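You operate a simulated robot arm through the tools that you are given. There is no shell and no other tool.

Carry out the task below with a simulated two-armed robot. There is one attempt and no reset: what you move stays moved.

Task
Eject the grey disc from its mould and measure it in the gauge.
Fine: Switch the gauge on and close its yellow slide block on the disc; leave the lever down, the mould in its block and the other discs where they are.
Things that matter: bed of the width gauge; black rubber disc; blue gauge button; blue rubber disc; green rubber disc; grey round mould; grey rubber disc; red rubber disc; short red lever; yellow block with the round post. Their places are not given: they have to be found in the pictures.

It is judged by the outcome, as a careful person would: the job done as asked, and still so three seconds after it is handed in. It fails if anything else is knocked over, pushed out of place, dropped, spilled or broken.

Robot
Two 7-joint arms with two-finger grippers on one trunk that stands fixed in place. Base frame: the origin is at the foot of the trunk, x ahead of it, y to its left, z up; the work surface is at about z = 0.85. Lengths are in m, angles in degrees, forces in N, time in s.
The left shoulder is at [0.06, 0.123, 0.995], the right one opposite. With the tool pointing down near the work surface each hand reaches from about 0.36 to 0.8 m from the base axis, measured 20 degrees to its own side. Payload 1.47 kg a hand.
The TCP of each hand is the grasp point between the finger pads, 0.016 m short of the fingertips. In the tool frame z runs along the fingers and y along their closing line. Largest opening 0.087 m; the body of the gripper starts 0.055 m behind the TCP.
Orientation is that of the tool frame in the base frame, as a unit quaternion [x, y, z, w]. With the fingers straight down and closing along the base's y, the tool's x points along the base's -x, its y along +y and its z along -z.

Tools
- The arms move only by the tool nudge_tool. It takes "left_deltas", "right_deltas" or both (then of equal length, played together; a hand with none holds still); each is a list of rows, each a list of 7 numbers: the finger opening in m, from 0 to 0.087, then the shift along the tool's x, y, z in units of 50 mm (1.0 is 50 mm), then the turn, a rotation vector about the tool's x, y, z in units of 8 degrees (1.0 is 8 degrees). In form: [[hand, x, y, z, rx, ry, rz], ...]. A call has 1 to 20 rows; each row shifts and turns the commanded pose from where the row before left it, along the tool's axes as they then stand. A call with a number of a shift or a turn outside -1 to 1 is refused whole. Rows are played at 5 a second. More than 0.05 m and 8.6 degrees between two rows, or a gripper value outside its range, and nothing of the call is played. Where a pose cannot be reached the arm comes as near as it can. A force on the tool above 40 N (or 10 N above the force at the start of the call, whichever is more), or a blocked arm, ends the call early, and 0.2 s more pass. The fingers move at their own pace (about 0.153 m/s each) and stop on an object; they squeeze with about 28 N. The grip force told is the motor's: it shows also when the fingers shut on nothing. Time passes only in rows, and 0.2 s behind the last, so rows that do not move let the fingers close. The reply holds the time, the measured pose of the TCP, the force on the tool along the base axes, the opening and the grip force, in the units named above and with some noise, with the torque about the TCP (base axes, N m) and any sound that the robot's microphone picked up.
- Cameras (640 x 400 px; columns grow to the right, rows downward): "scene" is now at [0.0686, -0.0501, 1.5471]; the picture's right is [-0.64, -0.77, 0.00], its down [-0.59, 0.49, -0.65] and it looks along [0.50, -0.41, -0.76] (base axes); focal length 372 px, centre (320, 200). "left" rides on the left gripper at [0.073, -0.012, -0.09] in its tool frame; the picture's right is [0.16, 0.99, 0.00], its down [-0.72, 0.12, -0.68] and it looks along [-0.67, 0.11, 0.73] (tool axes); focal length 247 px, centre (320, 200). "right" rides on the right gripper at [0.073, 0.012, -0.09] in its tool frame; the picture's right is [-0.16, 0.99, 0.00], its down [-0.72, -0.12, -0.68] and it looks along [-0.67, -0.11, 0.73] (tool axes); focal length 247 px, centre (320, 200).
- capture(camera): a new picture of that camera. It takes no simulated time.
- slide_trunk(by): slides the trunk up (or, below 0, down) by that many m; the arms and the scene camera ride with it, the base frame stays. It gives what a move gives, with no picture.
- aim_head(pan, tilt): turns the head with the scene camera to pan (to the left, within 120 degrees either way) and tilt (down, from -29 to 69), counted from straight ahead of the robot. It gives what a move gives.
- point_at(camera, pixels): for up to 12 pixels [column, row] of the newest picture of that camera ("zoom" is the newest enlarged one), the place [x, y, z] in the base frame of the surface seen there, good to about 0.002 m. It takes no simulated time.
- close_up(camera, box): a new picture of the part [left, top, right, bottom] of that camera's present view, enlarged. It takes no simulated time.
- sign_off(): hands the job in; it is judged then, once.

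Leave the grippers open and the arms clear of the work at the hand-in unless told otherwise.

The tools are called after "Call:" by a JSON object that holds its "api" and its "payload". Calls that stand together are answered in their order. nudge_tool: Moves the arms, as the interface text tells. Its arguments: {"type":"object","properties":{"left_deltas":{"type":"array"},"right_deltas":{"type":"array"}},"required":[]} The other tools are called the same way: slide_trunk (by) slides the trunk up or down; aim_head (pan, tilt) turns the head that bears the scene camera; capture (camera) takes a picture; point_at (camera, pixels) gives the place of the surface under pixels of a picture; close_up (camera, box) takes an enlarged picture of a part of a camera's view; sign_off () hands the job in.

At the start:

```text
time_s: 0.0
left_position: [0.4601, -0.0699, 1.232]
left_ee_rot: [0.001, 1.0, -0.001, 0.0]
left_wrist_force: [0.3, -0.5, -0.4]
left_torque: [-0.01, -0.03, -0.01]
left_grip_width: 0.087
left_finger_force: 0.1
right_position: [0.3837, -0.4785, 1.1346]
right_ee_rot: [0.0, 1.0, -0.001, 0.0]
right_wrist_force: [-0.4, -0.2, 0.5]
right_torque: [0.02, -0.04, 0.01]
right_grip_width: 0.0871
right_finger_force: 0.0
trunk travel left (down, up): [-0.15, 0.08]
head pan, tilt: [-39.7, 49.7]
```

scene: 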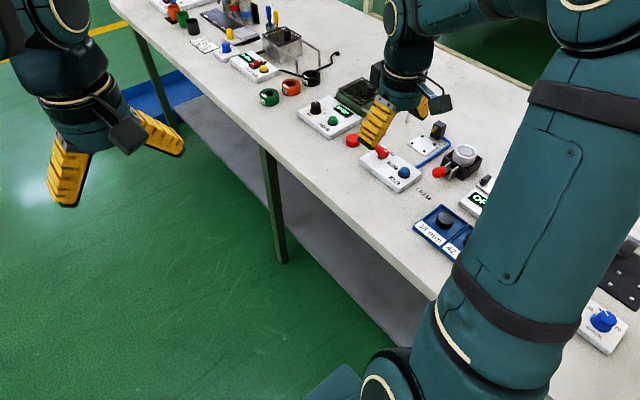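
right: 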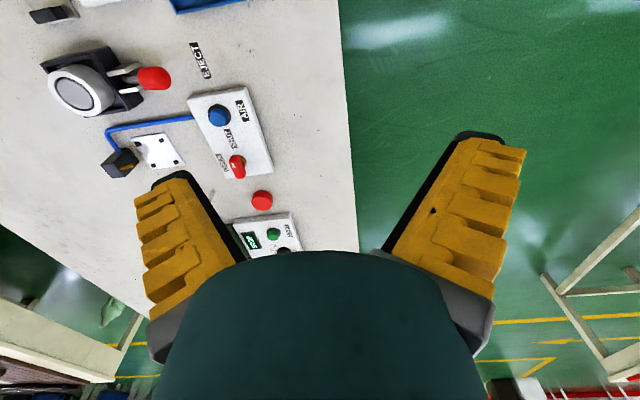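
left: 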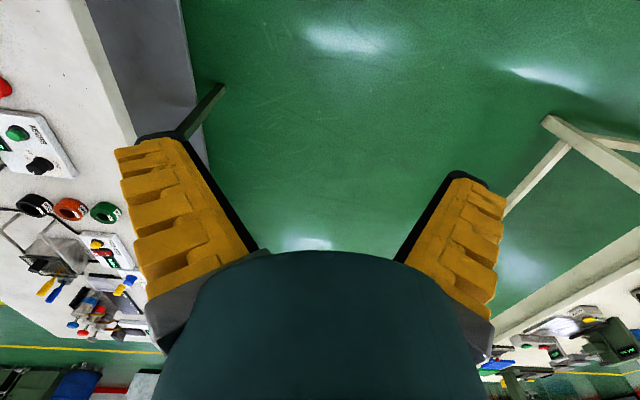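

The table runs across the view, with a mould in a black block with a red lever around (462,155), and a panel with red and blue knobs around (390,170). I will look around with the head to get the whole layout.

Call:
{"api": "close_up", "payload": {"camera": "scene", "box": [320, 80, 520, 280]}}

Call:
{"api": "close_up", "payload": {"camera": "right", "box": [0, 0, 350, 260]}}

```text
2.00 times, centred on (420, 180) of scene
```

zoom: 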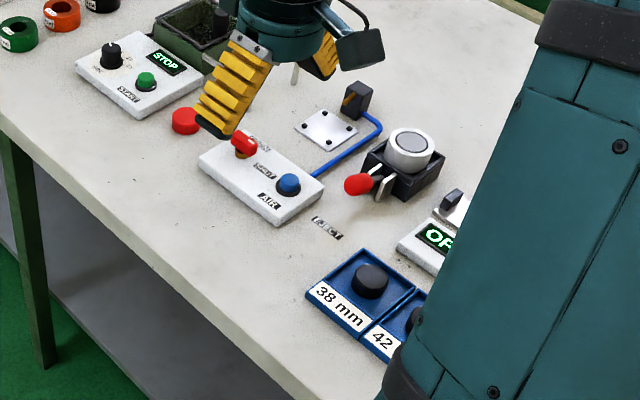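

```text
1.54 times, centred on (175, 130) of right
```

zoom: 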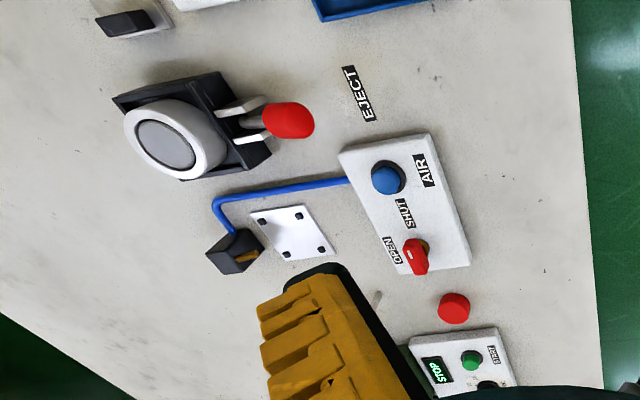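

The gauge (with an OPEN/OFF sign) is hidden behind the arm. I will turn the head to the right to see the rest.

Call:
{"api": "aim_head", "payload": {"pan": -75, "tilt": 50}}

Call:
{"api": "capture", "payload": {"camera": "scene"}}

```text
time_s: 1.0
left_position: [0.4598, -0.0707, 1.2324]
left_ee_rot: [0.0, 1.0, 0.0, 0.0]
left_wrist_force: [1.0, 0.2, 0.2]
left_torque: [-0.04, -0.02, -0.01]
left_grip_width: 0.087
left_finger_force: 0.0
right_position: [0.3847, -0.478, 1.1327]
right_ee_rot: [0.0, 1.0, 0.0, -0.001]
right_wrist_force: [-0.3, -0.5, -0.1]
right_torque: [0.01, -0.02, 0.02]
right_grip_width: 0.0871
right_finger_force: 0.1
trunk travel left (down, up): [-0.15, 0.08]
head pan, tilt: [-75.0, 50.0]
```

```text
taken
```

scene: 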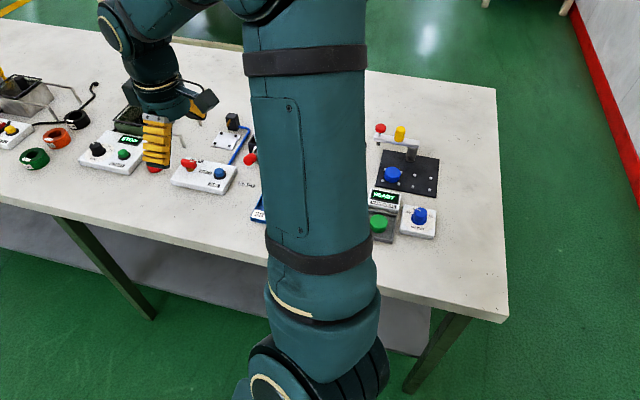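

The right arm hides the middle of the bench. I will read off the places of several visible things first.

Call:
{"api": "point_at", "payload": {"camera": "scene", "pixels": [[219, 173], [189, 163], [250, 158], [232, 120], [393, 174], [378, 222], [36, 157], [383, 201], [160, 300], [495, 300], [220, 220], [123, 154]]}}

Call:
{"api": "point_at", "payload": {"camera": "right", "pixels": [[80, 90], [155, 78], [219, 115], [237, 168], [262, 200], [120, 162], [160, 150], [50, 14], [210, 3], [110, 90], [350, 100], [272, 234]]}}

```text
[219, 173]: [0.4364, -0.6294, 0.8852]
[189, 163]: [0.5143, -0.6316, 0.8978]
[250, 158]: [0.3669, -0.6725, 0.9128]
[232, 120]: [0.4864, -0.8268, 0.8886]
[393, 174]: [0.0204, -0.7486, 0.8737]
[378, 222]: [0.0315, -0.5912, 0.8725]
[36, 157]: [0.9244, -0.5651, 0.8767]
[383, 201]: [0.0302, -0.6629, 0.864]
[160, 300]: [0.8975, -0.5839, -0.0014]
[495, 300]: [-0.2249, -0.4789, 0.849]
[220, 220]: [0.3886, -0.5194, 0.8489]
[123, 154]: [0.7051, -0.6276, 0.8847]
```

```text
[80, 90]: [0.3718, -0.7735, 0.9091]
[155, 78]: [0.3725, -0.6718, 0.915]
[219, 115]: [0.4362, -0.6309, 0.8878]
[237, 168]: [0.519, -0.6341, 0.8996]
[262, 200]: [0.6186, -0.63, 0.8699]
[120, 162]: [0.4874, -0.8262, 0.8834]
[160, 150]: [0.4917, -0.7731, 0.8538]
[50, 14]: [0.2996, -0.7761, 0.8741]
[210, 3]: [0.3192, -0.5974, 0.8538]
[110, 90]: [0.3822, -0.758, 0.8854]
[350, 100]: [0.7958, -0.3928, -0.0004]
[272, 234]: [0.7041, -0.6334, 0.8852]
```

I now know: table front edge near y=-0.5, mould at about (0.372,-0.774,0.909), lever knob at (0.372,-0.672,0.915). The gauge is near x≈0.2–0.3. I'll turn the right hand's yaw so its camera looks at the bench (tool z by +64°), staying high.

Call:
{"api": "nudge_tool", "payload": {"right_deltas": [[0.087, 0, 0, -0.3, 0, 0, 1], [0.087, 0, 0, -0.3, 0, 0, 1], [0.087, 0, 0, -0.3, 0, 0, 1], [0.087, 0, 0, 0, 0, 0, 1], [0.087, 0, 0, 0, 0, 0, 1], [0.087, 0, 0, 0, 0, 0, 1], [0.087, 0, 0, 0, 0, 0, 1], [0.087, 0, 0, 0, 0, 0, 1], [0.087, 0, 0, 0, 0, 0, 0]]}}

Call:
{"api": "capture", "payload": {"camera": "right"}}

Call:
{"api": "capture", "payload": {"camera": "scene"}}

```text
time_s: 3.0
left_position: [0.4607, -0.0694, 1.2316]
left_ee_rot: [-0.001, 1.0, -0.001, 0.001]
left_wrist_force: [-1.5, 0.8, -0.3]
left_torque: [0.0, -0.01, 0.01]
left_grip_width: 0.0871
left_finger_force: 0.1
right_position: [0.3842, -0.4783, 1.1784]
right_ee_rot: [0.531, 0.848, -0.001, 0.0]
right_wrist_force: [0.4, 0.3, 0.2]
right_torque: [-0.01, -0.02, 0.0]
right_grip_width: 0.0869
right_finger_force: 0.0
trunk travel left (down, up): [-0.15, 0.08]
head pan, tilt: [-75.0, 50.0]
```

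```text
taken
```

right: 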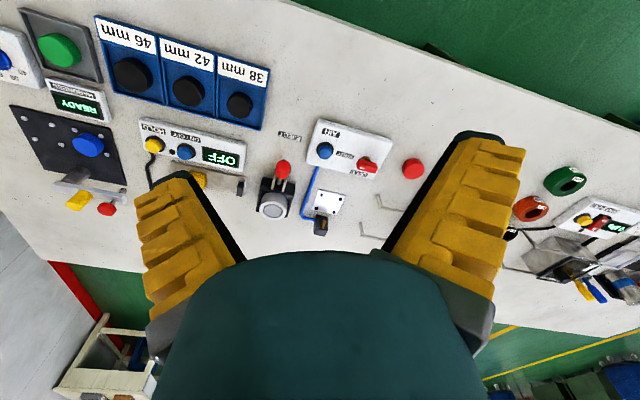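

```text
taken
```

scene: 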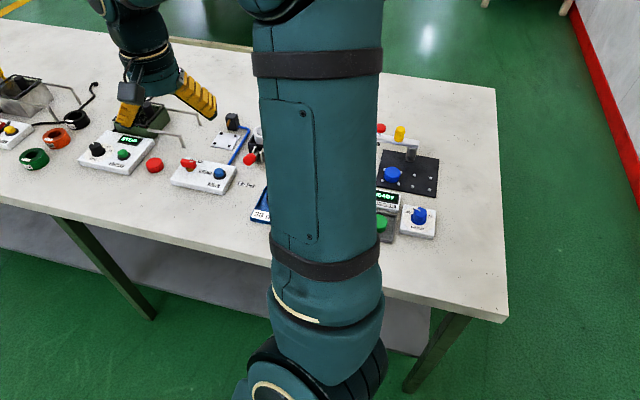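

The hand picture (upside down) shows trays 46/42/38 mm with discs, a panel with OFF display near (200,150), the mould near (273,208). I'll enlarge.

Call:
{"api": "close_up", "payload": {"camera": "right", "box": [80, 0, 400, 240]}}

Call:
{"api": "close_up", "payload": {"camera": "right", "box": [120, 100, 280, 200]}}

```text
1.67 times, centred on (240, 120) of right
```

zoom: 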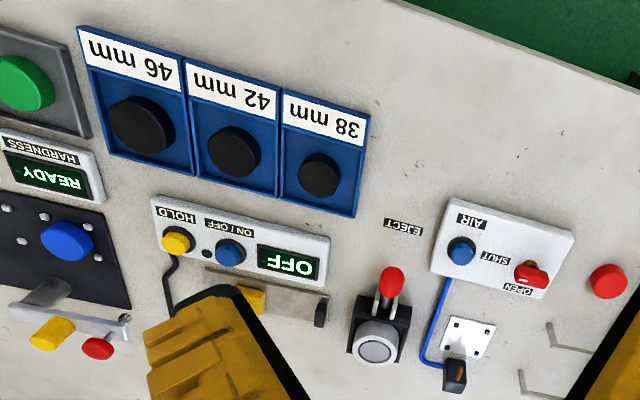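

```text
4.00 times, centred on (200, 150) of right
```

zoom: 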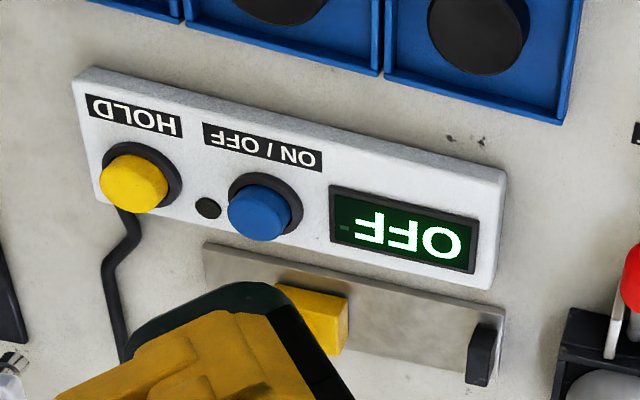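

The gauge is a metal strip with a dark fixed jaw and a yellow slide block, beside a panel with yellow HOLD, blue ON/OFF and an OFF display. I'll shift the right hand 0.15 m toward −x to see it fully.

Call:
{"api": "nudge_tool", "payload": {"right_deltas": [[0.087, 0.436, -0.9, 0, 0, 0, 0], [0.087, 0.436, -0.9, 0, 0, 0, 0], [0.087, 0.436, -0.9, 0, 0, 0, 0], [0.087, 0, 0, 0, 0, 0, 0]]}}

Call:
{"api": "capture", "payload": {"camera": "right"}}

Call:
{"api": "capture", "payload": {"camera": "scene"}}

```text
time_s: 4.0
left_position: [0.4606, -0.0698, 1.2317]
left_ee_rot: [0.0, 1.0, 0.0, -0.001]
left_wrist_force: [0.0, -0.2, -1.1]
left_torque: [0.02, 0.01, 0.03]
left_grip_width: 0.0869
left_finger_force: 0.0
right_position: [0.2338, -0.4786, 1.1776]
right_ee_rot: [0.53, 0.848, 0.0, -0.001]
right_wrist_force: [-0.5, -0.9, -0.9]
right_torque: [0.04, 0.04, 0.03]
right_grip_width: 0.0871
right_finger_force: 0.0
trunk travel left (down, up): [-0.15, 0.08]
head pan, tilt: [-75.0, 50.0]
```

```text
taken
```

right: 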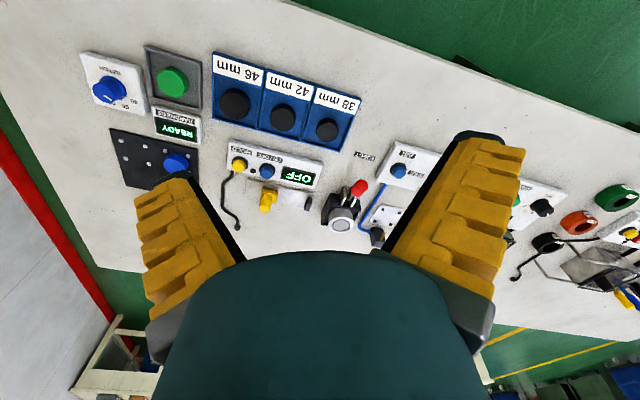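

```text
taken
```

scene: 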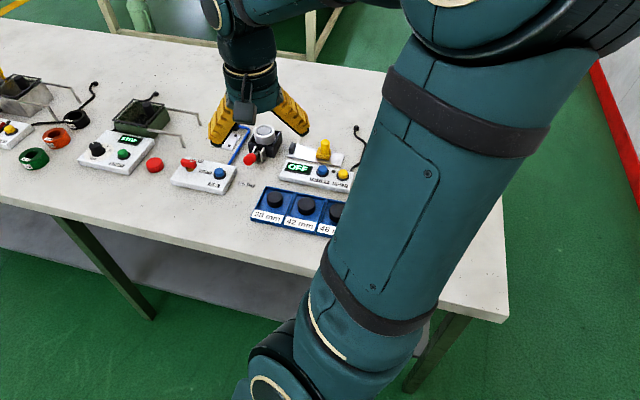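

The gauge, mould and trays are now well seen by both cameras. I'll enlarge both.

Call:
{"api": "close_up", "payload": {"camera": "scene", "box": [220, 100, 380, 200]}}

Call:
{"api": "close_up", "payload": {"camera": "right", "box": [200, 130, 400, 255]}}

Call:
{"api": "close_up", "payload": {"camera": "scene", "box": [0, 60, 240, 210]}}

Call:
{"api": "close_up", "payload": {"camera": "right", "box": [60, 30, 220, 210]}}

```text
4.00 times, centred on (300, 150) of scene
```

zoom: 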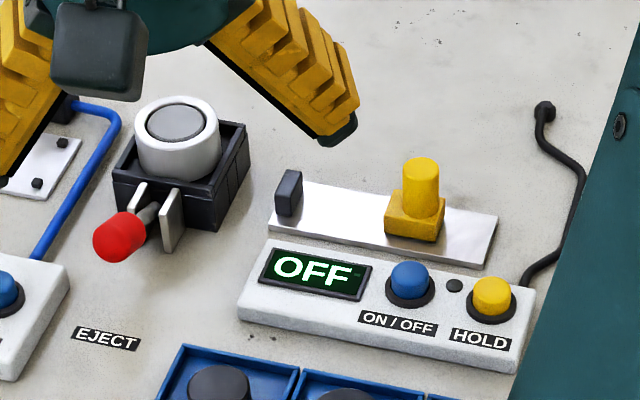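

```text
3.20 times, centred on (300, 192) of right
```

zoom: 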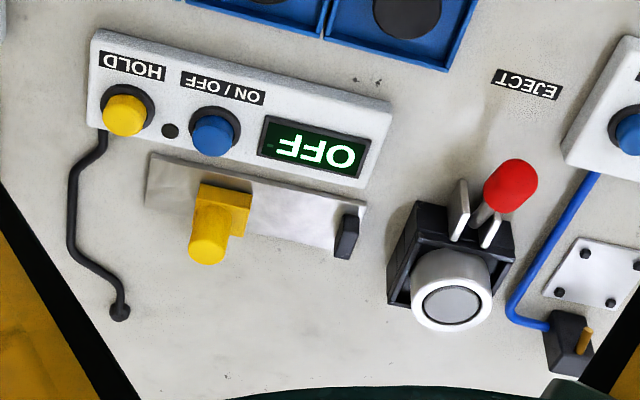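

```text
2.67 times, centred on (120, 135) of scene
```

zoom: 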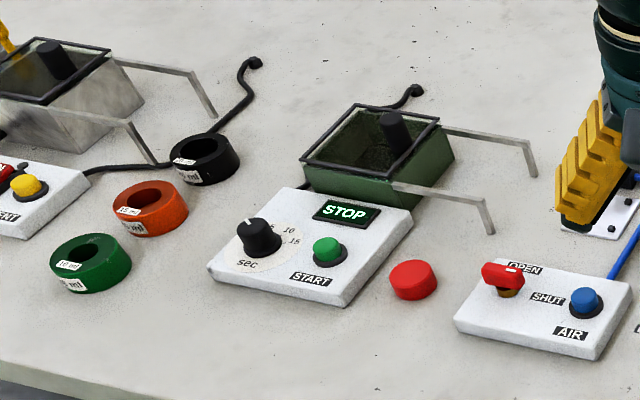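

```text
2.22 times, centred on (140, 120) of right
```

zoom: 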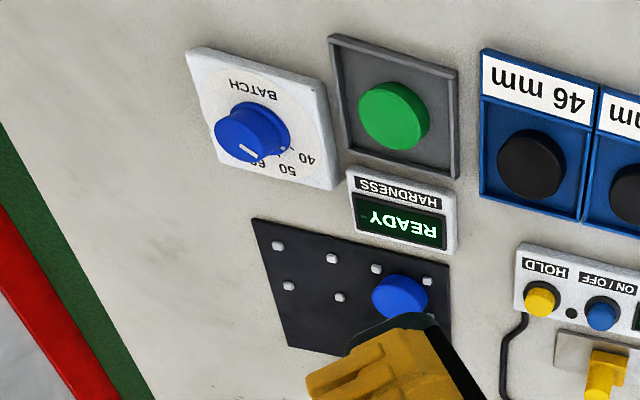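

Discs: red at the AIR panel, green in a grey tray, blue on the hardness plate, black ones in trays. The grey disc is in the mould. I'll measure the mould, lever, gauge parts in the zoomed scene view.

Call:
{"api": "close_up", "payload": {"camera": "scene", "box": [220, 100, 380, 200]}}

Call:
{"api": "point_at", "payload": {"camera": "zoom", "pixels": [[175, 122], [145, 122], [207, 122], [178, 103], [178, 143], [120, 235], [150, 212], [172, 215], [140, 190], [246, 130], [117, 160], [178, 165]]}}

Call:
{"api": "point_at", "payload": {"camera": "zoom", "pixels": [[422, 168], [420, 200], [402, 232], [432, 240], [290, 178], [288, 200], [308, 186], [492, 218], [268, 226], [480, 265], [410, 272], [340, 240]]}}

```text
4.00 times, centred on (300, 150) of scene
```

zoom: 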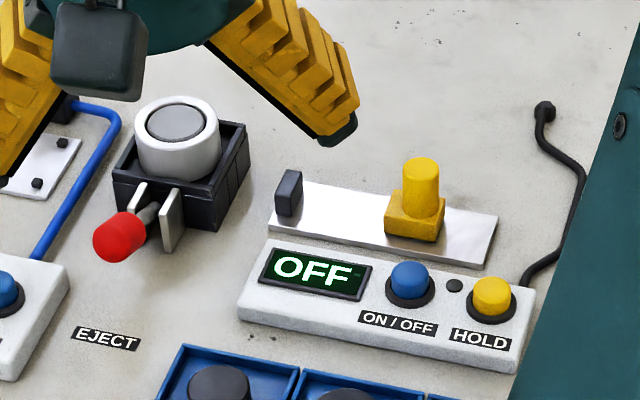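

```text
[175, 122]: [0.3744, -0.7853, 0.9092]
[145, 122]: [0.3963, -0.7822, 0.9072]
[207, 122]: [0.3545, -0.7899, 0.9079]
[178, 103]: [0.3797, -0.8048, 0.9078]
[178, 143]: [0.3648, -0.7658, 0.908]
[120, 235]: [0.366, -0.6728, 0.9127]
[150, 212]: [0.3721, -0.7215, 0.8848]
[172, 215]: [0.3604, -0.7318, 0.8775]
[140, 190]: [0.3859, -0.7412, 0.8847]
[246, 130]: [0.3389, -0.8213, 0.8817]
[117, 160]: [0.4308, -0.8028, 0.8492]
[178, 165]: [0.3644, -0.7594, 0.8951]
```

```text
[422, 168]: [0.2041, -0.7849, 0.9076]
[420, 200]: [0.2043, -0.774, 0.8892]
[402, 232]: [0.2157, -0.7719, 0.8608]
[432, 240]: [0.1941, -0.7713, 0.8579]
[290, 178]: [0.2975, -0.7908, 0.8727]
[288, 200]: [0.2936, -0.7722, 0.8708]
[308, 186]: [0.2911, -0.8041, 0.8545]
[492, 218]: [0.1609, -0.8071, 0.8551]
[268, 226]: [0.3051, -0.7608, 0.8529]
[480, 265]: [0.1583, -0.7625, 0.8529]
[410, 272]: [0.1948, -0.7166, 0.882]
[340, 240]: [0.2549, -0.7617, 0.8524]
```

Mould centre is about (0.374,-0.785), top z≈0.909; lever knob at about (0.368,-0.675,0.913) sloping up from a pivot near (0.37,-0.728,0.882); gauge bed x 0.158–0.305, y −0.762…−0.807, z≈0.853; fixed jaw at x≈0.291–0.298; post at (0.204,-0.783), top 0.908; blue button at (0.195,-0.717,0.882). First I'll move the right hand, closed, above the lever knob.

Call:
{"api": "nudge_tool", "payload": {"right_deltas": [[0.0, -0.67, 0.1, 0.5, 0, 0, 0], [0.0, -0.67, 0.1, 0.5, 0, 0, 0], [0.0, -0.67, 0.1, 0.5, 0, 0, 0], [0.0, -0.67, 0.1, 0.5, 0, 0, 0], [0.0, -0.67, 0.1, 0.5, 0, 0, 0], [0.0, -0.67, 0.1, 0.5, 0, 0, 0], [0.0, -0.67, 0.1, 0.5, 0, 0, 0], [0.0, 0, 0, 0, 0, 0, 0]]}}

Call:
{"api": "capture", "payload": {"camera": "right"}}

Call:
{"api": "capture", "payload": {"camera": "scene"}}

```text
time_s: 5.8
left_position: [0.4589, -0.0699, 1.2317]
left_ee_rot: [-0.001, 1.0, -0.001, 0.002]
left_wrist_force: [-0.9, 0.4, -0.2]
left_torque: [-0.03, -0.02, 0.06]
left_grip_width: 0.0869
left_finger_force: 0.0
right_position: [0.3673, -0.6738, 1.0044]
right_ee_rot: [0.53, 0.848, 0.0, 0.0]
right_wrist_force: [-0.2, 0.2, 0.2]
right_torque: [-0.03, 0.01, -0.01]
right_grip_width: 0.0
right_finger_force: 28.3
trunk travel left (down, up): [-0.15, 0.08]
head pan, tilt: [-75.0, 50.0]
```

```text
taken
```

right: 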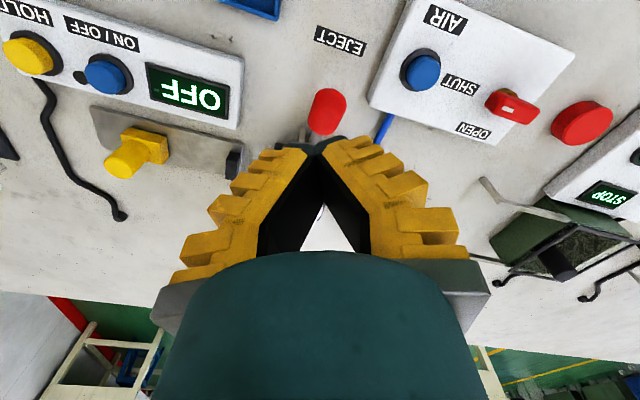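

```text
taken
```

scene: 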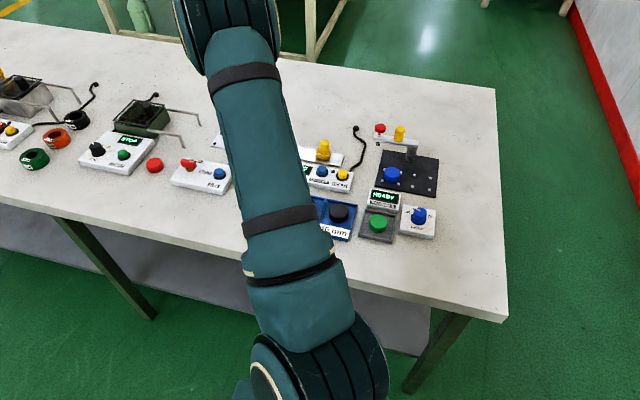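

The fingertips sit over the knob at (325,110). I'll re-measure the knob from here.

Call:
{"api": "close_up", "payload": {"camera": "right", "box": [240, 60, 400, 160]}}

Call:
{"api": "point_at", "payload": {"camera": "right", "pixels": [[325, 95], [326, 110], [320, 128], [310, 110], [342, 110]]}}

```text
4.00 times, centred on (320, 110) of right
```

zoom: 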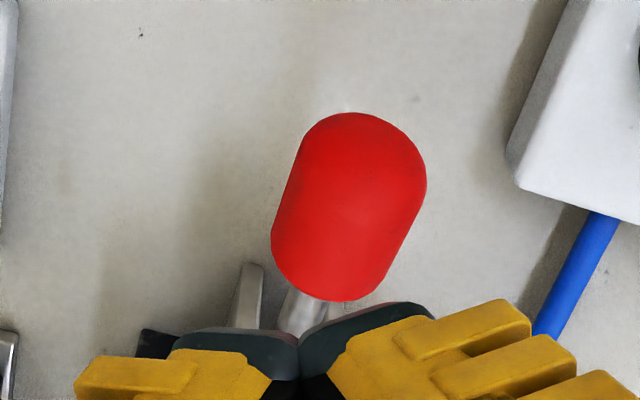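

```text
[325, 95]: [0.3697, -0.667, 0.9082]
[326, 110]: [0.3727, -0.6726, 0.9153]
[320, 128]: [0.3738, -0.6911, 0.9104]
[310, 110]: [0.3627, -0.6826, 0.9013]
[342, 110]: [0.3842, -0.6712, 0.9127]
```

Knob centre is about (0.373,-0.677), top z 0.915. I'll align and descend to just above it.

Call:
{"api": "nudge_tool", "payload": {"right_deltas": [[0.0, -0.12, 0.07, 0.6, 0, 0, 0], [0.0, 0, 0, 0.6, 0, 0, 0], [0.0, 0, 0, 0.1, 0, 0, 0]]}}

Call:
{"api": "nudge_tool", "payload": {"right_deltas": [[0.0, 0, 0, 0.1, 0, 0, 0], [0.0, 0, 0, 0.1, 0, 0, 0], [0.0, 0, 0, 0.1, 0, 0, 0]]}}

Call:
{"api": "capture", "payload": {"camera": "right"}}

```text
time_s: 6.6
left_position: [0.4593, -0.0699, 1.2323]
left_ee_rot: [0.001, 1.0, 0.0, 0.0]
left_wrist_force: [-0.3, -0.7, -0.6]
left_torque: [-0.03, -0.03, -0.04]
left_grip_width: 0.0866
left_finger_force: 0.1
right_position: [0.3727, -0.6775, 0.9376]
right_ee_rot: [0.53, 0.848, 0.0, 0.0]
right_wrist_force: [0.5, -0.2, 0.0]
right_torque: [0.04, 0.0, 0.0]
right_grip_width: 0.0
right_finger_force: 28.5
trunk travel left (down, up): [-0.15, 0.08]
head pan, tilt: [-75.0, 50.0]
```

```text
time_s: 7.4
left_position: [0.4592, -0.0707, 1.2314]
left_ee_rot: [-0.001, 1.0, -0.001, 0.0]
left_wrist_force: [0.0, 0.1, -0.6]
left_torque: [0.03, -0.01, -0.02]
left_grip_width: 0.0872
left_finger_force: 0.0
right_position: [0.3742, -0.6777, 0.9221]
right_ee_rot: [0.53, 0.848, 0.001, 0.0]
right_wrist_force: [0.7, 2.5, 2.1]
right_torque: [0.06, 0.0, 0.02]
right_grip_width: 0.0
right_finger_force: 27.7
trunk travel left (down, up): [-0.15, 0.08]
head pan, tilt: [-75.0, 50.0]
```

```text
taken
```

right: 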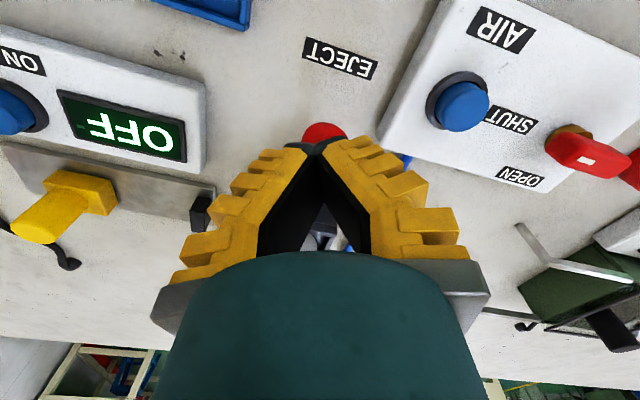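

Light contact (about 3 N) — the tips are on the knob. I'll keep pressing down in small steps.

Call:
{"api": "nudge_tool", "payload": {"right_deltas": [[0.0, 0, 0, 0.1, 0, 0, 0], [0.0, 0, 0, 0.1, 0, 0, 0], [0.0, 0, 0, 0.1, 0, 0, 0]]}}

Call:
{"api": "capture", "payload": {"camera": "right"}}

```text
time_s: 8.2
left_position: [0.4602, -0.0709, 1.2322]
left_ee_rot: [0.001, 1.0, 0.0, 0.0]
left_wrist_force: [-0.4, -0.1, -0.4]
left_torque: [0.0, 0.01, -0.01]
left_grip_width: 0.0869
left_finger_force: 0.1
right_position: [0.3747, -0.6786, 0.9083]
right_ee_rot: [0.53, 0.848, 0.0, 0.0]
right_wrist_force: [-0.2, -0.9, 0.6]
right_torque: [-0.02, 0.02, 0.0]
right_grip_width: 0.0002
right_finger_force: 27.9
trunk travel left (down, up): [-0.15, 0.08]
head pan, tilt: [-75.0, 50.0]
```

```text
taken
```

right: 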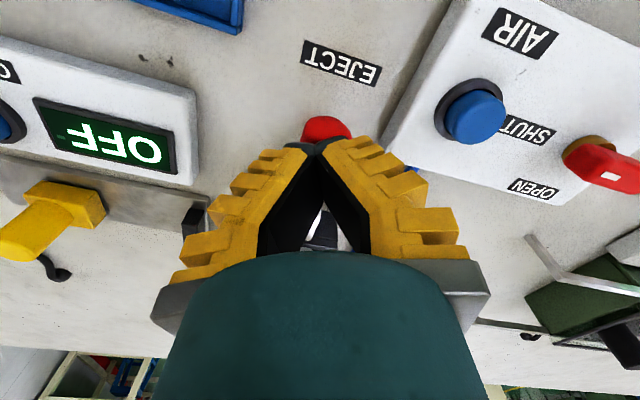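

The tips are now at z≈0.892 with little force, so the lever is giving way. I continue down.

Call:
{"api": "nudge_tool", "payload": {"right_deltas": [[0.0, 0, 0, 0.1, 0, 0, 0], [0.0, 0, 0, 0.1, 0, 0, 0], [0.0, 0, 0, 0, 0, 0, 0]]}}

Call:
{"api": "close_up", "payload": {"camera": "right", "box": [240, 80, 400, 280]}}

```text
time_s: 9.0
left_position: [0.4592, -0.0664, 1.2342]
left_ee_rot: [0.0, 1.0, -0.001, 0.001]
left_wrist_force: [0.6, -0.2, -0.5]
left_torque: [0.01, -0.01, 0.0]
left_grip_width: 0.087
left_finger_force: 0.0
right_position: [0.3759, -0.6784, 0.9017]
right_ee_rot: [0.53, 0.848, 0.0, 0.002]
right_wrist_force: [1.1, -2.5, 22.7]
right_torque: [0.03, 0.01, -0.16]
right_grip_width: 0.006
right_finger_force: 28.5
trunk travel left (down, up): [-0.15, 0.08]
head pan, tilt: [-75.0, 50.0]
```

```text
2.00 times, centred on (320, 180) of right
```

zoom: 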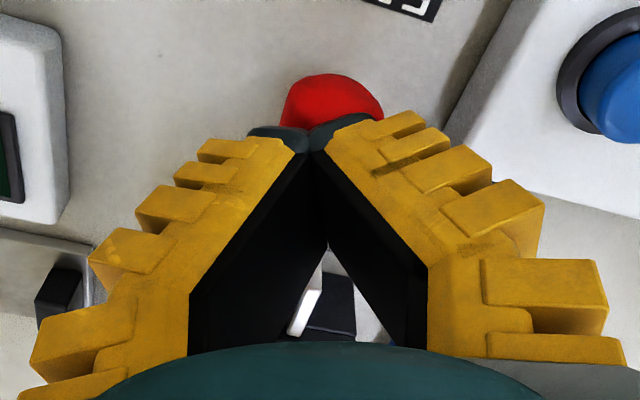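

Force rose to 23 N – the lever has reached its stop (the knob also wedged the tips 6 mm apart). I'll open the fingers slightly so they don't pull the lever up, then raise.

Call:
{"api": "nudge_tool", "payload": {"right_deltas": [[0.04, 0, 0, 0, 0, 0, 0], [0.04, 0, 0, 0, 0, 0, 0], [0.04, 0, 0, -0.3, 0, 0, 0], [0.04, 0, 0, -1, 0, 0, 0], [0.04, 0, 0, -1, 0, 0, 0], [0.04, 0, 0, -1, 0, 0, 0], [0.04, 0, 0, 0, 0, 0, 0]]}}

Call:
{"api": "capture", "payload": {"camera": "right"}}

```text
time_s: 10.6
left_position: [0.4602, -0.0722, 1.2328]
left_ee_rot: [0.0, 1.0, 0.0, 0.0]
left_wrist_force: [-0.4, -0.7, 0.2]
left_torque: [0.03, 0.0, 0.0]
left_grip_width: 0.0868
left_finger_force: 0.1
right_position: [0.374, -0.6794, 1.0631]
right_ee_rot: [0.53, 0.848, 0.0, 0.001]
right_wrist_force: [-0.2, -0.6, 0.3]
right_torque: [0.0, 0.03, 0.02]
right_grip_width: 0.0454
right_finger_force: 4.3
trunk travel left (down, up): [-0.15, 0.08]
head pan, tilt: [-75.0, 50.0]
```

```text
taken
```

right: 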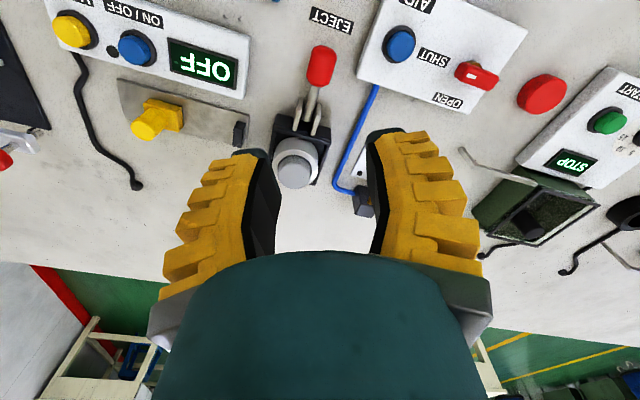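

The lever looks down, and the disc seems raised. I'll enlarge and measure.

Call:
{"api": "close_up", "payload": {"camera": "right", "box": [230, 40, 390, 200]}}

Call:
{"api": "point_at", "payload": {"camera": "right", "pixels": [[320, 65], [310, 105], [296, 172], [296, 148], [274, 165], [316, 165], [296, 184], [283, 172], [309, 172], [302, 125], [330, 175]]}}

```text
2.50 times, centred on (310, 120) of right
```

zoom: 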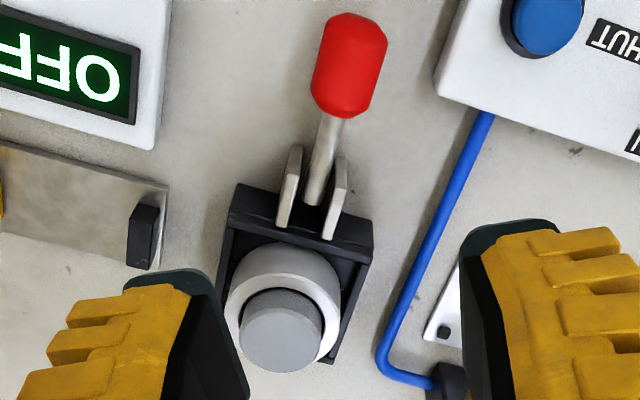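

```text
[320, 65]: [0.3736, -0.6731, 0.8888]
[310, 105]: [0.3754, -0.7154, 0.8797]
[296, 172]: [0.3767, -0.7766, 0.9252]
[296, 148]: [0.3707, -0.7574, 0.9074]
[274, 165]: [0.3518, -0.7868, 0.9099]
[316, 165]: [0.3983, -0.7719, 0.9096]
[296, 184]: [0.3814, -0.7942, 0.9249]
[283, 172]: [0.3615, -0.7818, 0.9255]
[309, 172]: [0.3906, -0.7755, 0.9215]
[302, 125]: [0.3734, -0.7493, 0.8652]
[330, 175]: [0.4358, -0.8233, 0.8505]
```

The disc now stands out: its top is at z≈0.925 with the mould rim at 0.909, and the lever is down (knob z≈0.889). I'll zoom in to find the disc centre exactly.

Call:
{"api": "close_up", "payload": {"camera": "right", "box": [256, 135, 336, 195]}}

```text
6.67 times, centred on (296, 165) of right
```

zoom: 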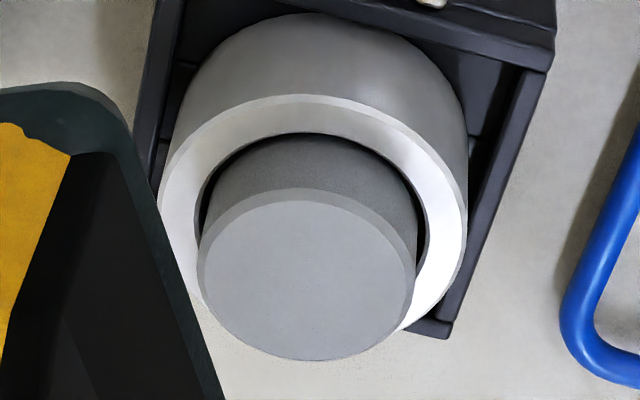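

Call:
{"api": "point_at", "payload": {"camera": "zoom", "pixels": [[306, 277], [206, 262], [406, 285], [320, 205], [296, 352], [170, 215], [455, 240], [312, 105], [240, 215], [395, 230], [310, 170], [260, 340]]}}

```text
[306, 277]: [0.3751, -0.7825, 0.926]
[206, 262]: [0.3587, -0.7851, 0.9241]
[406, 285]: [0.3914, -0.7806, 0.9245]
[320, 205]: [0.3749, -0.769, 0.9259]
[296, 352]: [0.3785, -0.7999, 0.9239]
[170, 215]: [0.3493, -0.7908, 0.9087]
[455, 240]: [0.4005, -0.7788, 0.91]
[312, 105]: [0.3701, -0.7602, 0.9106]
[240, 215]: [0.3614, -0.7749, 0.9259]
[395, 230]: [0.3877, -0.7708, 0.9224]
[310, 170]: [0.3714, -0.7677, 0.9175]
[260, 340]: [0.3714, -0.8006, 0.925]
```

Disc centre ≈ (0.375,-0.784), diameter about 38 mm, protruding about 16 mm. I'll turn the hand 26° more so the fingers close along base x, and move above the disc at height 1.06.

Call:
{"api": "nudge_tool", "payload": {"right_deltas": [[0.06, 0, 0, 0, 0, 0, 0.8125], [0.06, 0, 0, 0, 0, 0, 0.8125], [0.06, 0, 0, 0, 0, 0, 0.8125], [0.06, 0, 0, 0, 0, 0, 0.8125], [0.06, -0.7, 0, 0, 0, 0, 0], [0.06, -0.7, 0, 0, 0, 0, 0], [0.06, -0.7, 0, 0, 0, 0, 0], [0.06, 0, 0, 0, 0, 0, 0]]}}

Call:
{"api": "capture", "payload": {"camera": "right"}}

Call:
{"api": "capture", "payload": {"camera": "scene"}}

```text
time_s: 12.4
left_position: [0.4593, -0.0683, 1.2325]
left_ee_rot: [-0.001, 1.0, -0.002, 0.001]
left_wrist_force: [-0.6, -0.1, -0.1]
left_torque: [0.01, 0.01, 0.02]
left_grip_width: 0.0871
left_finger_force: 0.1
right_position: [0.3749, -0.7813, 1.0639]
right_ee_rot: [0.707, 0.708, 0.0, 0.0]
right_wrist_force: [0.0, 0.7, -0.4]
right_torque: [-0.03, 0.0, 0.03]
right_grip_width: 0.0645
right_finger_force: 3.3
trunk travel left (down, up): [-0.15, 0.08]
head pan, tilt: [-75.0, 50.0]
```

```text
taken
```

right: 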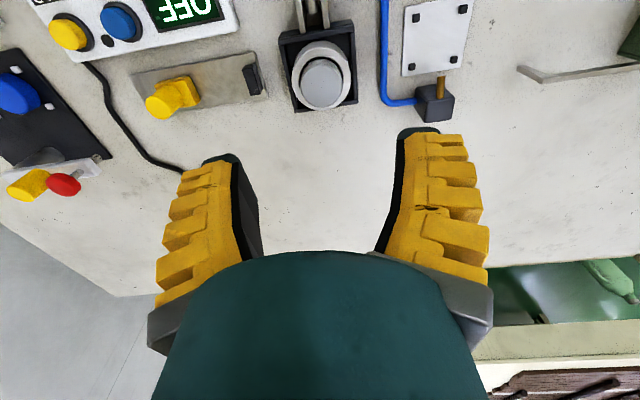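

```text
taken
```

scene: 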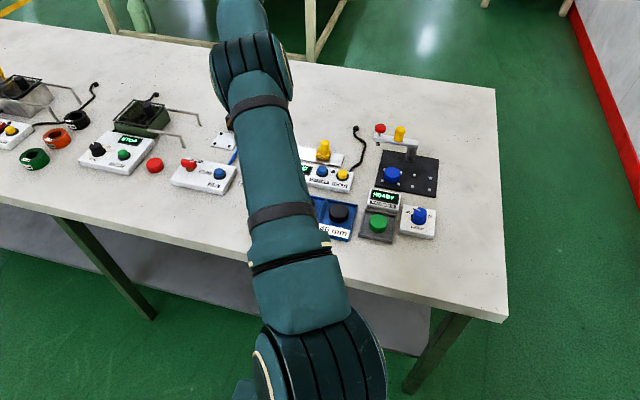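

The pose is reached well. I'll zoom to verify the disc's centre from here.

Call:
{"api": "close_up", "payload": {"camera": "right", "box": [272, 30, 372, 120]}}

Call:
{"api": "point_at", "payload": {"camera": "right", "pixels": [[320, 85], [302, 82], [340, 82], [320, 64], [320, 103], [252, 72], [250, 88], [172, 104], [190, 92], [260, 85], [230, 95], [135, 78]]}}

```text
4.44 times, centred on (322, 75) of right
```

zoom: 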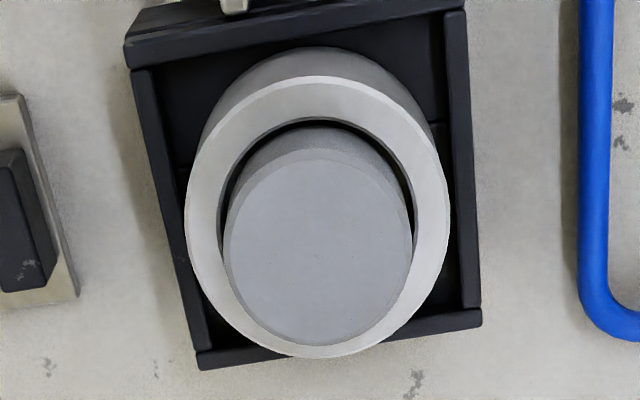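

```text
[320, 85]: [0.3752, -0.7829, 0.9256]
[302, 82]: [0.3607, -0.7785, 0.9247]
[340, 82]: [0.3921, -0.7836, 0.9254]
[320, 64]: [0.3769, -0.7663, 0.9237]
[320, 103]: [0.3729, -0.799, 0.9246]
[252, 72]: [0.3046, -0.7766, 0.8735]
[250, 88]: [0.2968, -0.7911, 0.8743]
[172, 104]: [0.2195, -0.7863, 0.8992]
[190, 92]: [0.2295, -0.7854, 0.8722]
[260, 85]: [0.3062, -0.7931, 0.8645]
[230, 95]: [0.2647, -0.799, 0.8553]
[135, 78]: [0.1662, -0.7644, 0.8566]
```

Disc centre refined to about (0.376,-0.784). The gauge numbers from this view differ a little from before, so I'll zoom on the gauge.

Call:
{"api": "close_up", "payload": {"camera": "right", "box": [125, 40, 285, 140]}}

Call:
{"api": "point_at", "payload": {"camera": "zoom", "pixels": [[160, 262], [200, 220], [270, 220], [292, 195], [298, 225], [482, 110], [505, 180], [490, 150], [520, 165], [100, 180], [540, 90], [570, 220]]}}

```text
4.00 times, centred on (205, 90) of right
```

zoom: 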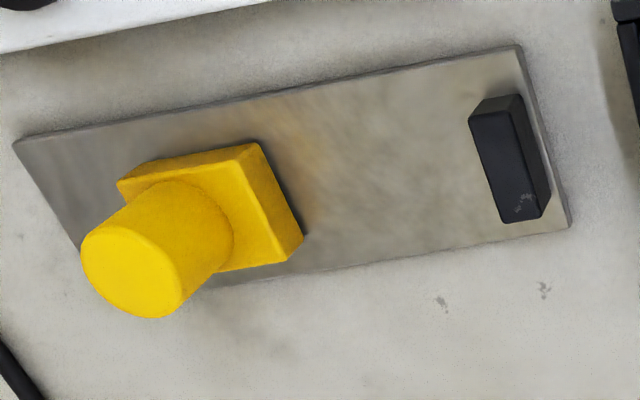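

```text
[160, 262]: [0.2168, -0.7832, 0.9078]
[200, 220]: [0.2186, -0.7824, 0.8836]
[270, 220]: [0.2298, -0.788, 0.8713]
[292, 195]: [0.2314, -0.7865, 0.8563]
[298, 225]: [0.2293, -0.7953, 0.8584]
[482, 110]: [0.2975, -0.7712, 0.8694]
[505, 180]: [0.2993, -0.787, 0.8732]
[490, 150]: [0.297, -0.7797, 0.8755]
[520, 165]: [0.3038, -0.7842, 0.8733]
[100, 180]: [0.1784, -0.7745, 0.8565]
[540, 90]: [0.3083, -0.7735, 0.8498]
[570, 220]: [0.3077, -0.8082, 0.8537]
```

The post reads ~8 mm differently from the earlier scene reading; I'll re-measure it from the scene camera now.

Call:
{"api": "close_up", "payload": {"camera": "scene", "box": [280, 120, 380, 200]}}

Call:
{"api": "point_at", "payload": {"camera": "scene", "pixels": [[324, 142], [324, 150], [322, 157], [329, 158], [343, 155], [320, 158]]}}

```text
5.00 times, centred on (330, 160) of scene
```

zoom: 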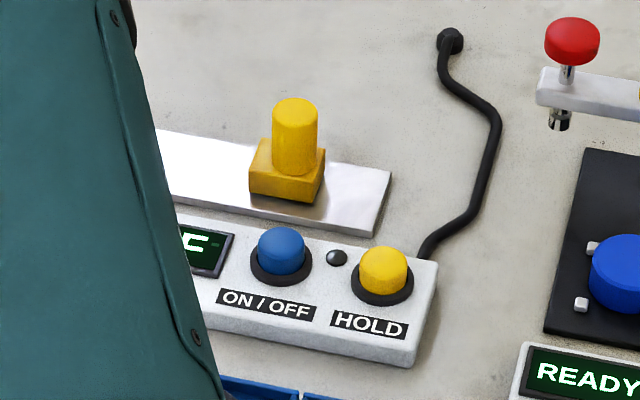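

```text
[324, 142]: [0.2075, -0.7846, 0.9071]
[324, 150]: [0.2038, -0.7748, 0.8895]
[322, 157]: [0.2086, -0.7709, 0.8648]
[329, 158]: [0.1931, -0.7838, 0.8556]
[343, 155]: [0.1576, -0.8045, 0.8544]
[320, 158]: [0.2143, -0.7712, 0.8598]
```

Good enough for now; I'll re-measure when above the gauge. Now I descend over the disc, stopping with the tips about 18 mm above its top to check.

Call:
{"api": "nudge_tool", "payload": {"right_deltas": [[0.06, -0.05, 0.02, 0.7, 0, 0, 0], [0.06, 0, 0, 0.7, 0, 0, 0], [0.06, 0, 0, 0.7, 0, 0, 0], [0.06, 0, 0, 0, 0, 0, 0]]}}

Call:
{"api": "capture", "payload": {"camera": "right"}}

```text
time_s: 13.4
left_position: [0.4596, -0.0696, 1.2318]
left_ee_rot: [0.0, 1.0, 0.001, 0.002]
left_wrist_force: [-0.6, 0.1, -0.6]
left_torque: [-0.03, 0.01, -0.01]
left_grip_width: 0.0871
left_finger_force: 0.3
right_position: [0.3746, -0.7864, 0.9589]
right_ee_rot: [0.707, 0.707, 0.001, 0.001]
right_wrist_force: [0.5, 0.5, 0.3]
right_torque: [-0.01, -0.01, -0.01]
right_grip_width: 0.0647
right_finger_force: 3.3
trunk travel left (down, up): [-0.15, 0.08]
head pan, tilt: [-75.0, 50.0]
```

```text
taken
```

right: 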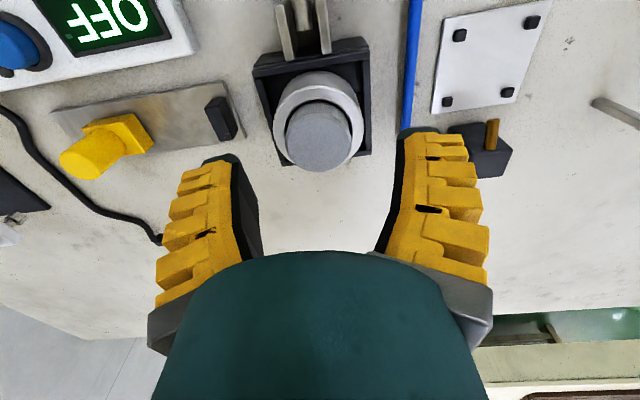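

The disc at (319,137) is centred between the fingers. I'll go down 32 mm so the tips sit about 2 mm above the mould's rim.

Call:
{"api": "nudge_tool", "payload": {"right_deltas": [[0.06, 0, 0, 0.32, 0, 0, 0], [0.06, 0, 0, 0.3, 0, 0, 0], [0.06, 0, 0, 0, 0, 0, 0]]}}

Call:
{"api": "capture", "payload": {"camera": "right"}}

```text
time_s: 14.2
left_position: [0.4595, -0.0701, 1.2323]
left_ee_rot: [0.0, 1.0, 0.001, 0.0]
left_wrist_force: [-0.1, -0.4, -0.3]
left_torque: [-0.01, 0.02, -0.01]
left_grip_width: 0.0873
left_finger_force: 0.0
right_position: [0.3758, -0.7854, 0.9274]
right_ee_rot: [0.707, 0.707, 0.0, 0.0]
right_wrist_force: [0.1, -0.1, 0.8]
right_torque: [-0.01, -0.01, 0.0]
right_grip_width: 0.0647
right_finger_force: 3.2
trunk travel left (down, up): [-0.15, 0.08]
head pan, tilt: [-75.0, 50.0]
```

```text
taken
```

right: 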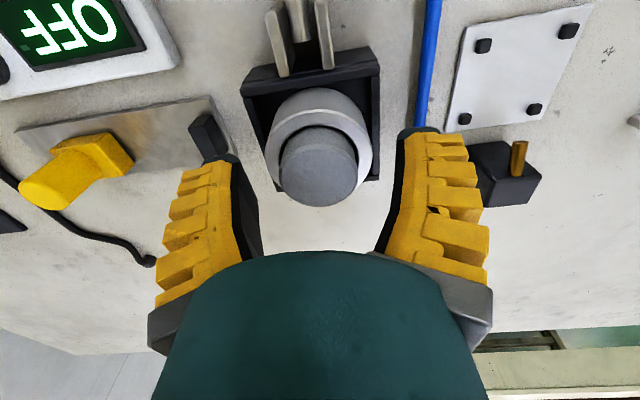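

No contact; the disc is between the fingers. I close them on the disc.

Call:
{"api": "nudge_tool", "payload": {"right_deltas": [[0.045, 0, 0, 0, 0, 0, 0], [0.03, 0, 0, 0, 0, 0, 0], [0.02, 0, 0, 0, 0, 0, 0], [0.02, 0, 0, 0, 0, 0, 0]]}}

Call:
{"api": "capture", "payload": {"camera": "right"}}

```text
time_s: 15.2
left_position: [0.4587, -0.0696, 1.2327]
left_ee_rot: [0.0, 1.0, 0.0, 0.0]
left_wrist_force: [-0.7, 0.4, -0.1]
left_torque: [-0.02, -0.01, 0.02]
left_grip_width: 0.0871
left_finger_force: 0.0
right_position: [0.3761, -0.785, 0.928]
right_ee_rot: [0.706, 0.708, 0.0, 0.0]
right_wrist_force: [0.8, 0.5, 1.7]
right_torque: [0.11, -0.02, 0.02]
right_grip_width: 0.0288
right_finger_force: 27.9
trunk travel left (down, up): [-0.15, 0.08]
head pan, tilt: [-75.0, 50.0]
```

```text
taken
```

right: 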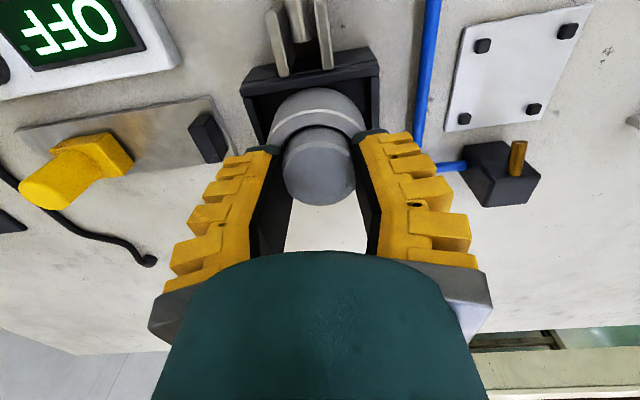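

The grip reads 28 N at 28.8 mm opening. I'll lift slowly straight up and check that the disc comes along and the mould stays.

Call:
{"api": "nudge_tool", "payload": {"right_deltas": [[0.02, 0, 0, -0.1, 0, 0, 0], [0.02, 0, 0, -0.1, 0, 0, 0], [0.02, 0, 0, -0.2, 0, 0, 0], [0.02, 0, 0, 0, 0, 0, 0]]}}

Call:
{"api": "capture", "payload": {"camera": "right"}}

```text
time_s: 16.2
left_position: [0.4596, -0.0707, 1.2318]
left_ee_rot: [0.0, 1.0, -0.001, 0.0]
left_wrist_force: [-0.4, -0.2, 0.0]
left_torque: [0.0, -0.01, 0.02]
left_grip_width: 0.0869
left_finger_force: 0.1
right_position: [0.3751, -0.7859, 0.9472]
right_ee_rot: [0.707, 0.707, 0.0, 0.0]
right_wrist_force: [0.0, 0.6, -0.1]
right_torque: [0.02, 0.02, -0.01]
right_grip_width: 0.0283
right_finger_force: 28.3
trunk travel left (down, up): [-0.15, 0.08]
head pan, tilt: [-75.0, 50.0]
```

```text
taken
```

right: 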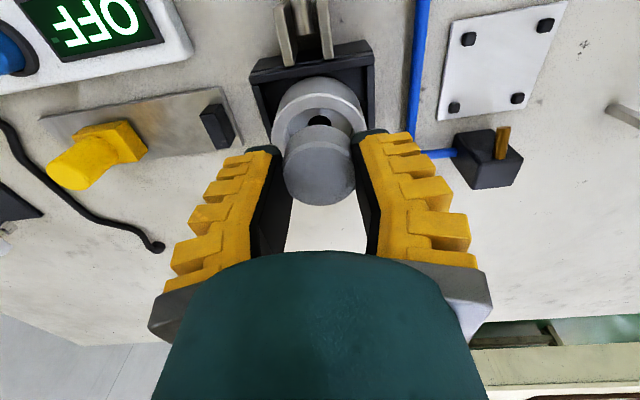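

The disc comes up with the hand and the mould stays. I lift further to z≈1.03 and take a look.

Call:
{"api": "nudge_tool", "payload": {"right_deltas": [[0.02, 0, 0, -0.5, 0, 0, 0], [0.02, 0, 0, -0.6, 0, 0, 0], [0.02, 0, 0, -0.6, 0, 0, 0], [0.02, 0, 0, 0, 0, 0, 0]]}}

Call:
{"api": "close_up", "payload": {"camera": "right", "box": [220, 30, 420, 220]}}

Call:
{"api": "capture", "payload": {"camera": "scene"}}

```text
time_s: 17.2
left_position: [0.4596, -0.0706, 1.2324]
left_ee_rot: [-0.001, 1.0, 0.0, 0.0]
left_wrist_force: [-0.1, 0.4, 0.3]
left_torque: [-0.02, -0.02, 0.0]
left_grip_width: 0.0872
left_finger_force: 0.1
right_position: [0.3752, -0.7852, 1.0314]
right_ee_rot: [0.707, 0.707, 0.0, 0.0]
right_wrist_force: [0.0, 0.8, -0.2]
right_torque: [0.0, 0.0, -0.01]
right_grip_width: 0.028
right_finger_force: 28.3
trunk travel left (down, up): [-0.15, 0.08]
head pan, tilt: [-75.0, 50.0]
```

```text
2.11 times, centred on (320, 125) of right
```

zoom: 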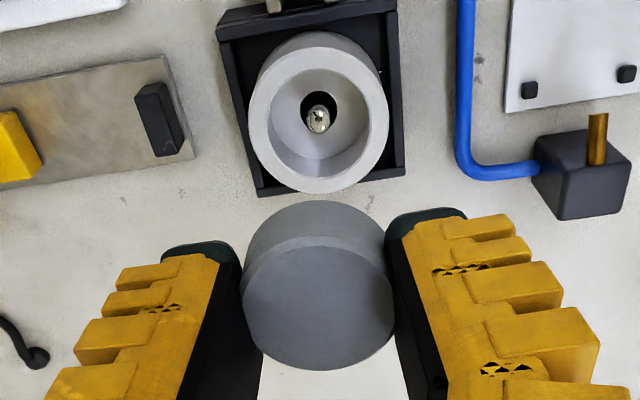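

```text
taken
```

scene: 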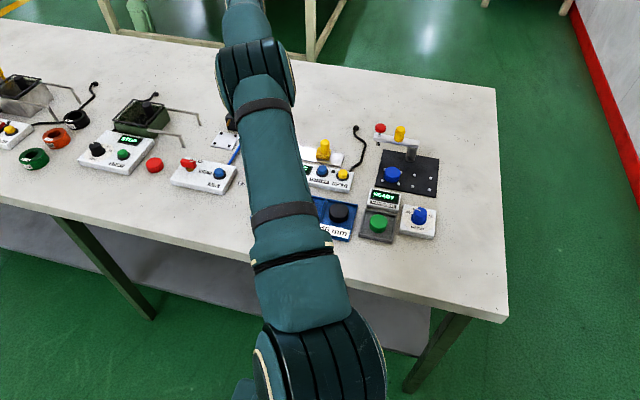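

The disc is held by the finger ends and the mould is empty and in its block. I'll measure the disc's top to see where it sits relative to the TCP.

Call:
{"api": "point_at", "payload": {"camera": "zoom", "pixels": [[318, 305], [250, 300], [388, 305], [318, 250], [318, 360], [318, 235], [318, 210], [250, 250], [385, 250], [180, 255], [420, 225], [318, 170]]}}

```text
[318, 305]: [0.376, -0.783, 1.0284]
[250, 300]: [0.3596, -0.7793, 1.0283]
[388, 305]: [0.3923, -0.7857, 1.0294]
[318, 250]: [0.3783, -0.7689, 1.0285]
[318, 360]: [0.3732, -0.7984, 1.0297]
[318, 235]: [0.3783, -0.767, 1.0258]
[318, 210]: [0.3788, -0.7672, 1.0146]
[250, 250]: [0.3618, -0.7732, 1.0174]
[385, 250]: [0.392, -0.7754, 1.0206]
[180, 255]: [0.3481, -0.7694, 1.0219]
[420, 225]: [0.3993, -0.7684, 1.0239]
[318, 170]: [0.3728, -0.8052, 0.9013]
```

No slip: the disc top is ~3 mm below TCP, as at grasp. Now I move the hand −x to near above the gauge (staying at z≈1.03), then measure the gap there.

Call:
{"api": "nudge_tool", "payload": {"right_deltas": [[0.02, 0, -0.7, 0, 0, 0, 0], [0.02, 0, -0.7, 0, 0, 0, 0], [0.02, 0, -0.5, 0, 0, 0, 0], [0.02, 0, 0, 0, 0, 0, 0]]}}

Call:
{"api": "capture", "payload": {"camera": "right"}}

Call:
{"api": "close_up", "payload": {"camera": "right", "box": [220, 20, 400, 130]}}

```text
time_s: 18.2
left_position: [0.4602, -0.07, 1.2317]
left_ee_rot: [0.0, 1.0, -0.001, 0.0]
left_wrist_force: [0.7, -0.2, 0.0]
left_torque: [-0.02, 0.04, -0.02]
left_grip_width: 0.0872
left_finger_force: 0.0
right_position: [0.281, -0.786, 1.033]
right_ee_rot: [0.707, 0.707, -0.001, 0.0]
right_wrist_force: [0.3, 0.1, -0.3]
right_torque: [0.0, 0.03, 0.0]
right_grip_width: 0.0277
right_finger_force: 27.9
trunk travel left (down, up): [-0.15, 0.08]
head pan, tilt: [-75.0, 50.0]
```

```text
taken
```

right: 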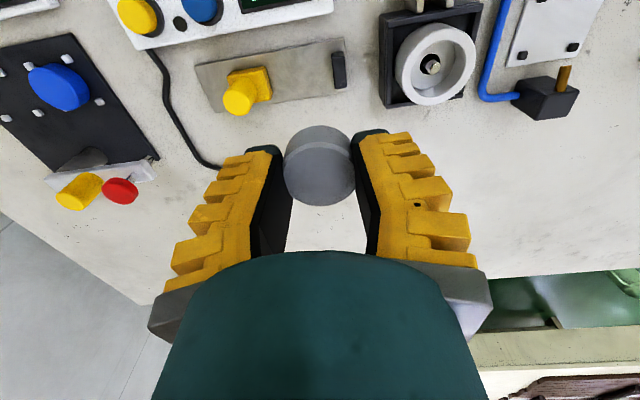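

```text
3.56 times, centred on (310, 75) of right
```

zoom: 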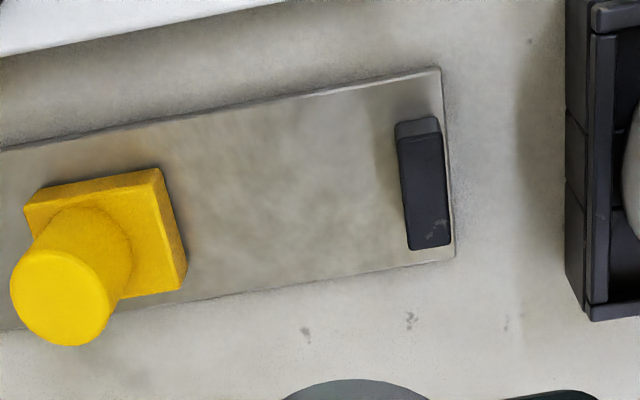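

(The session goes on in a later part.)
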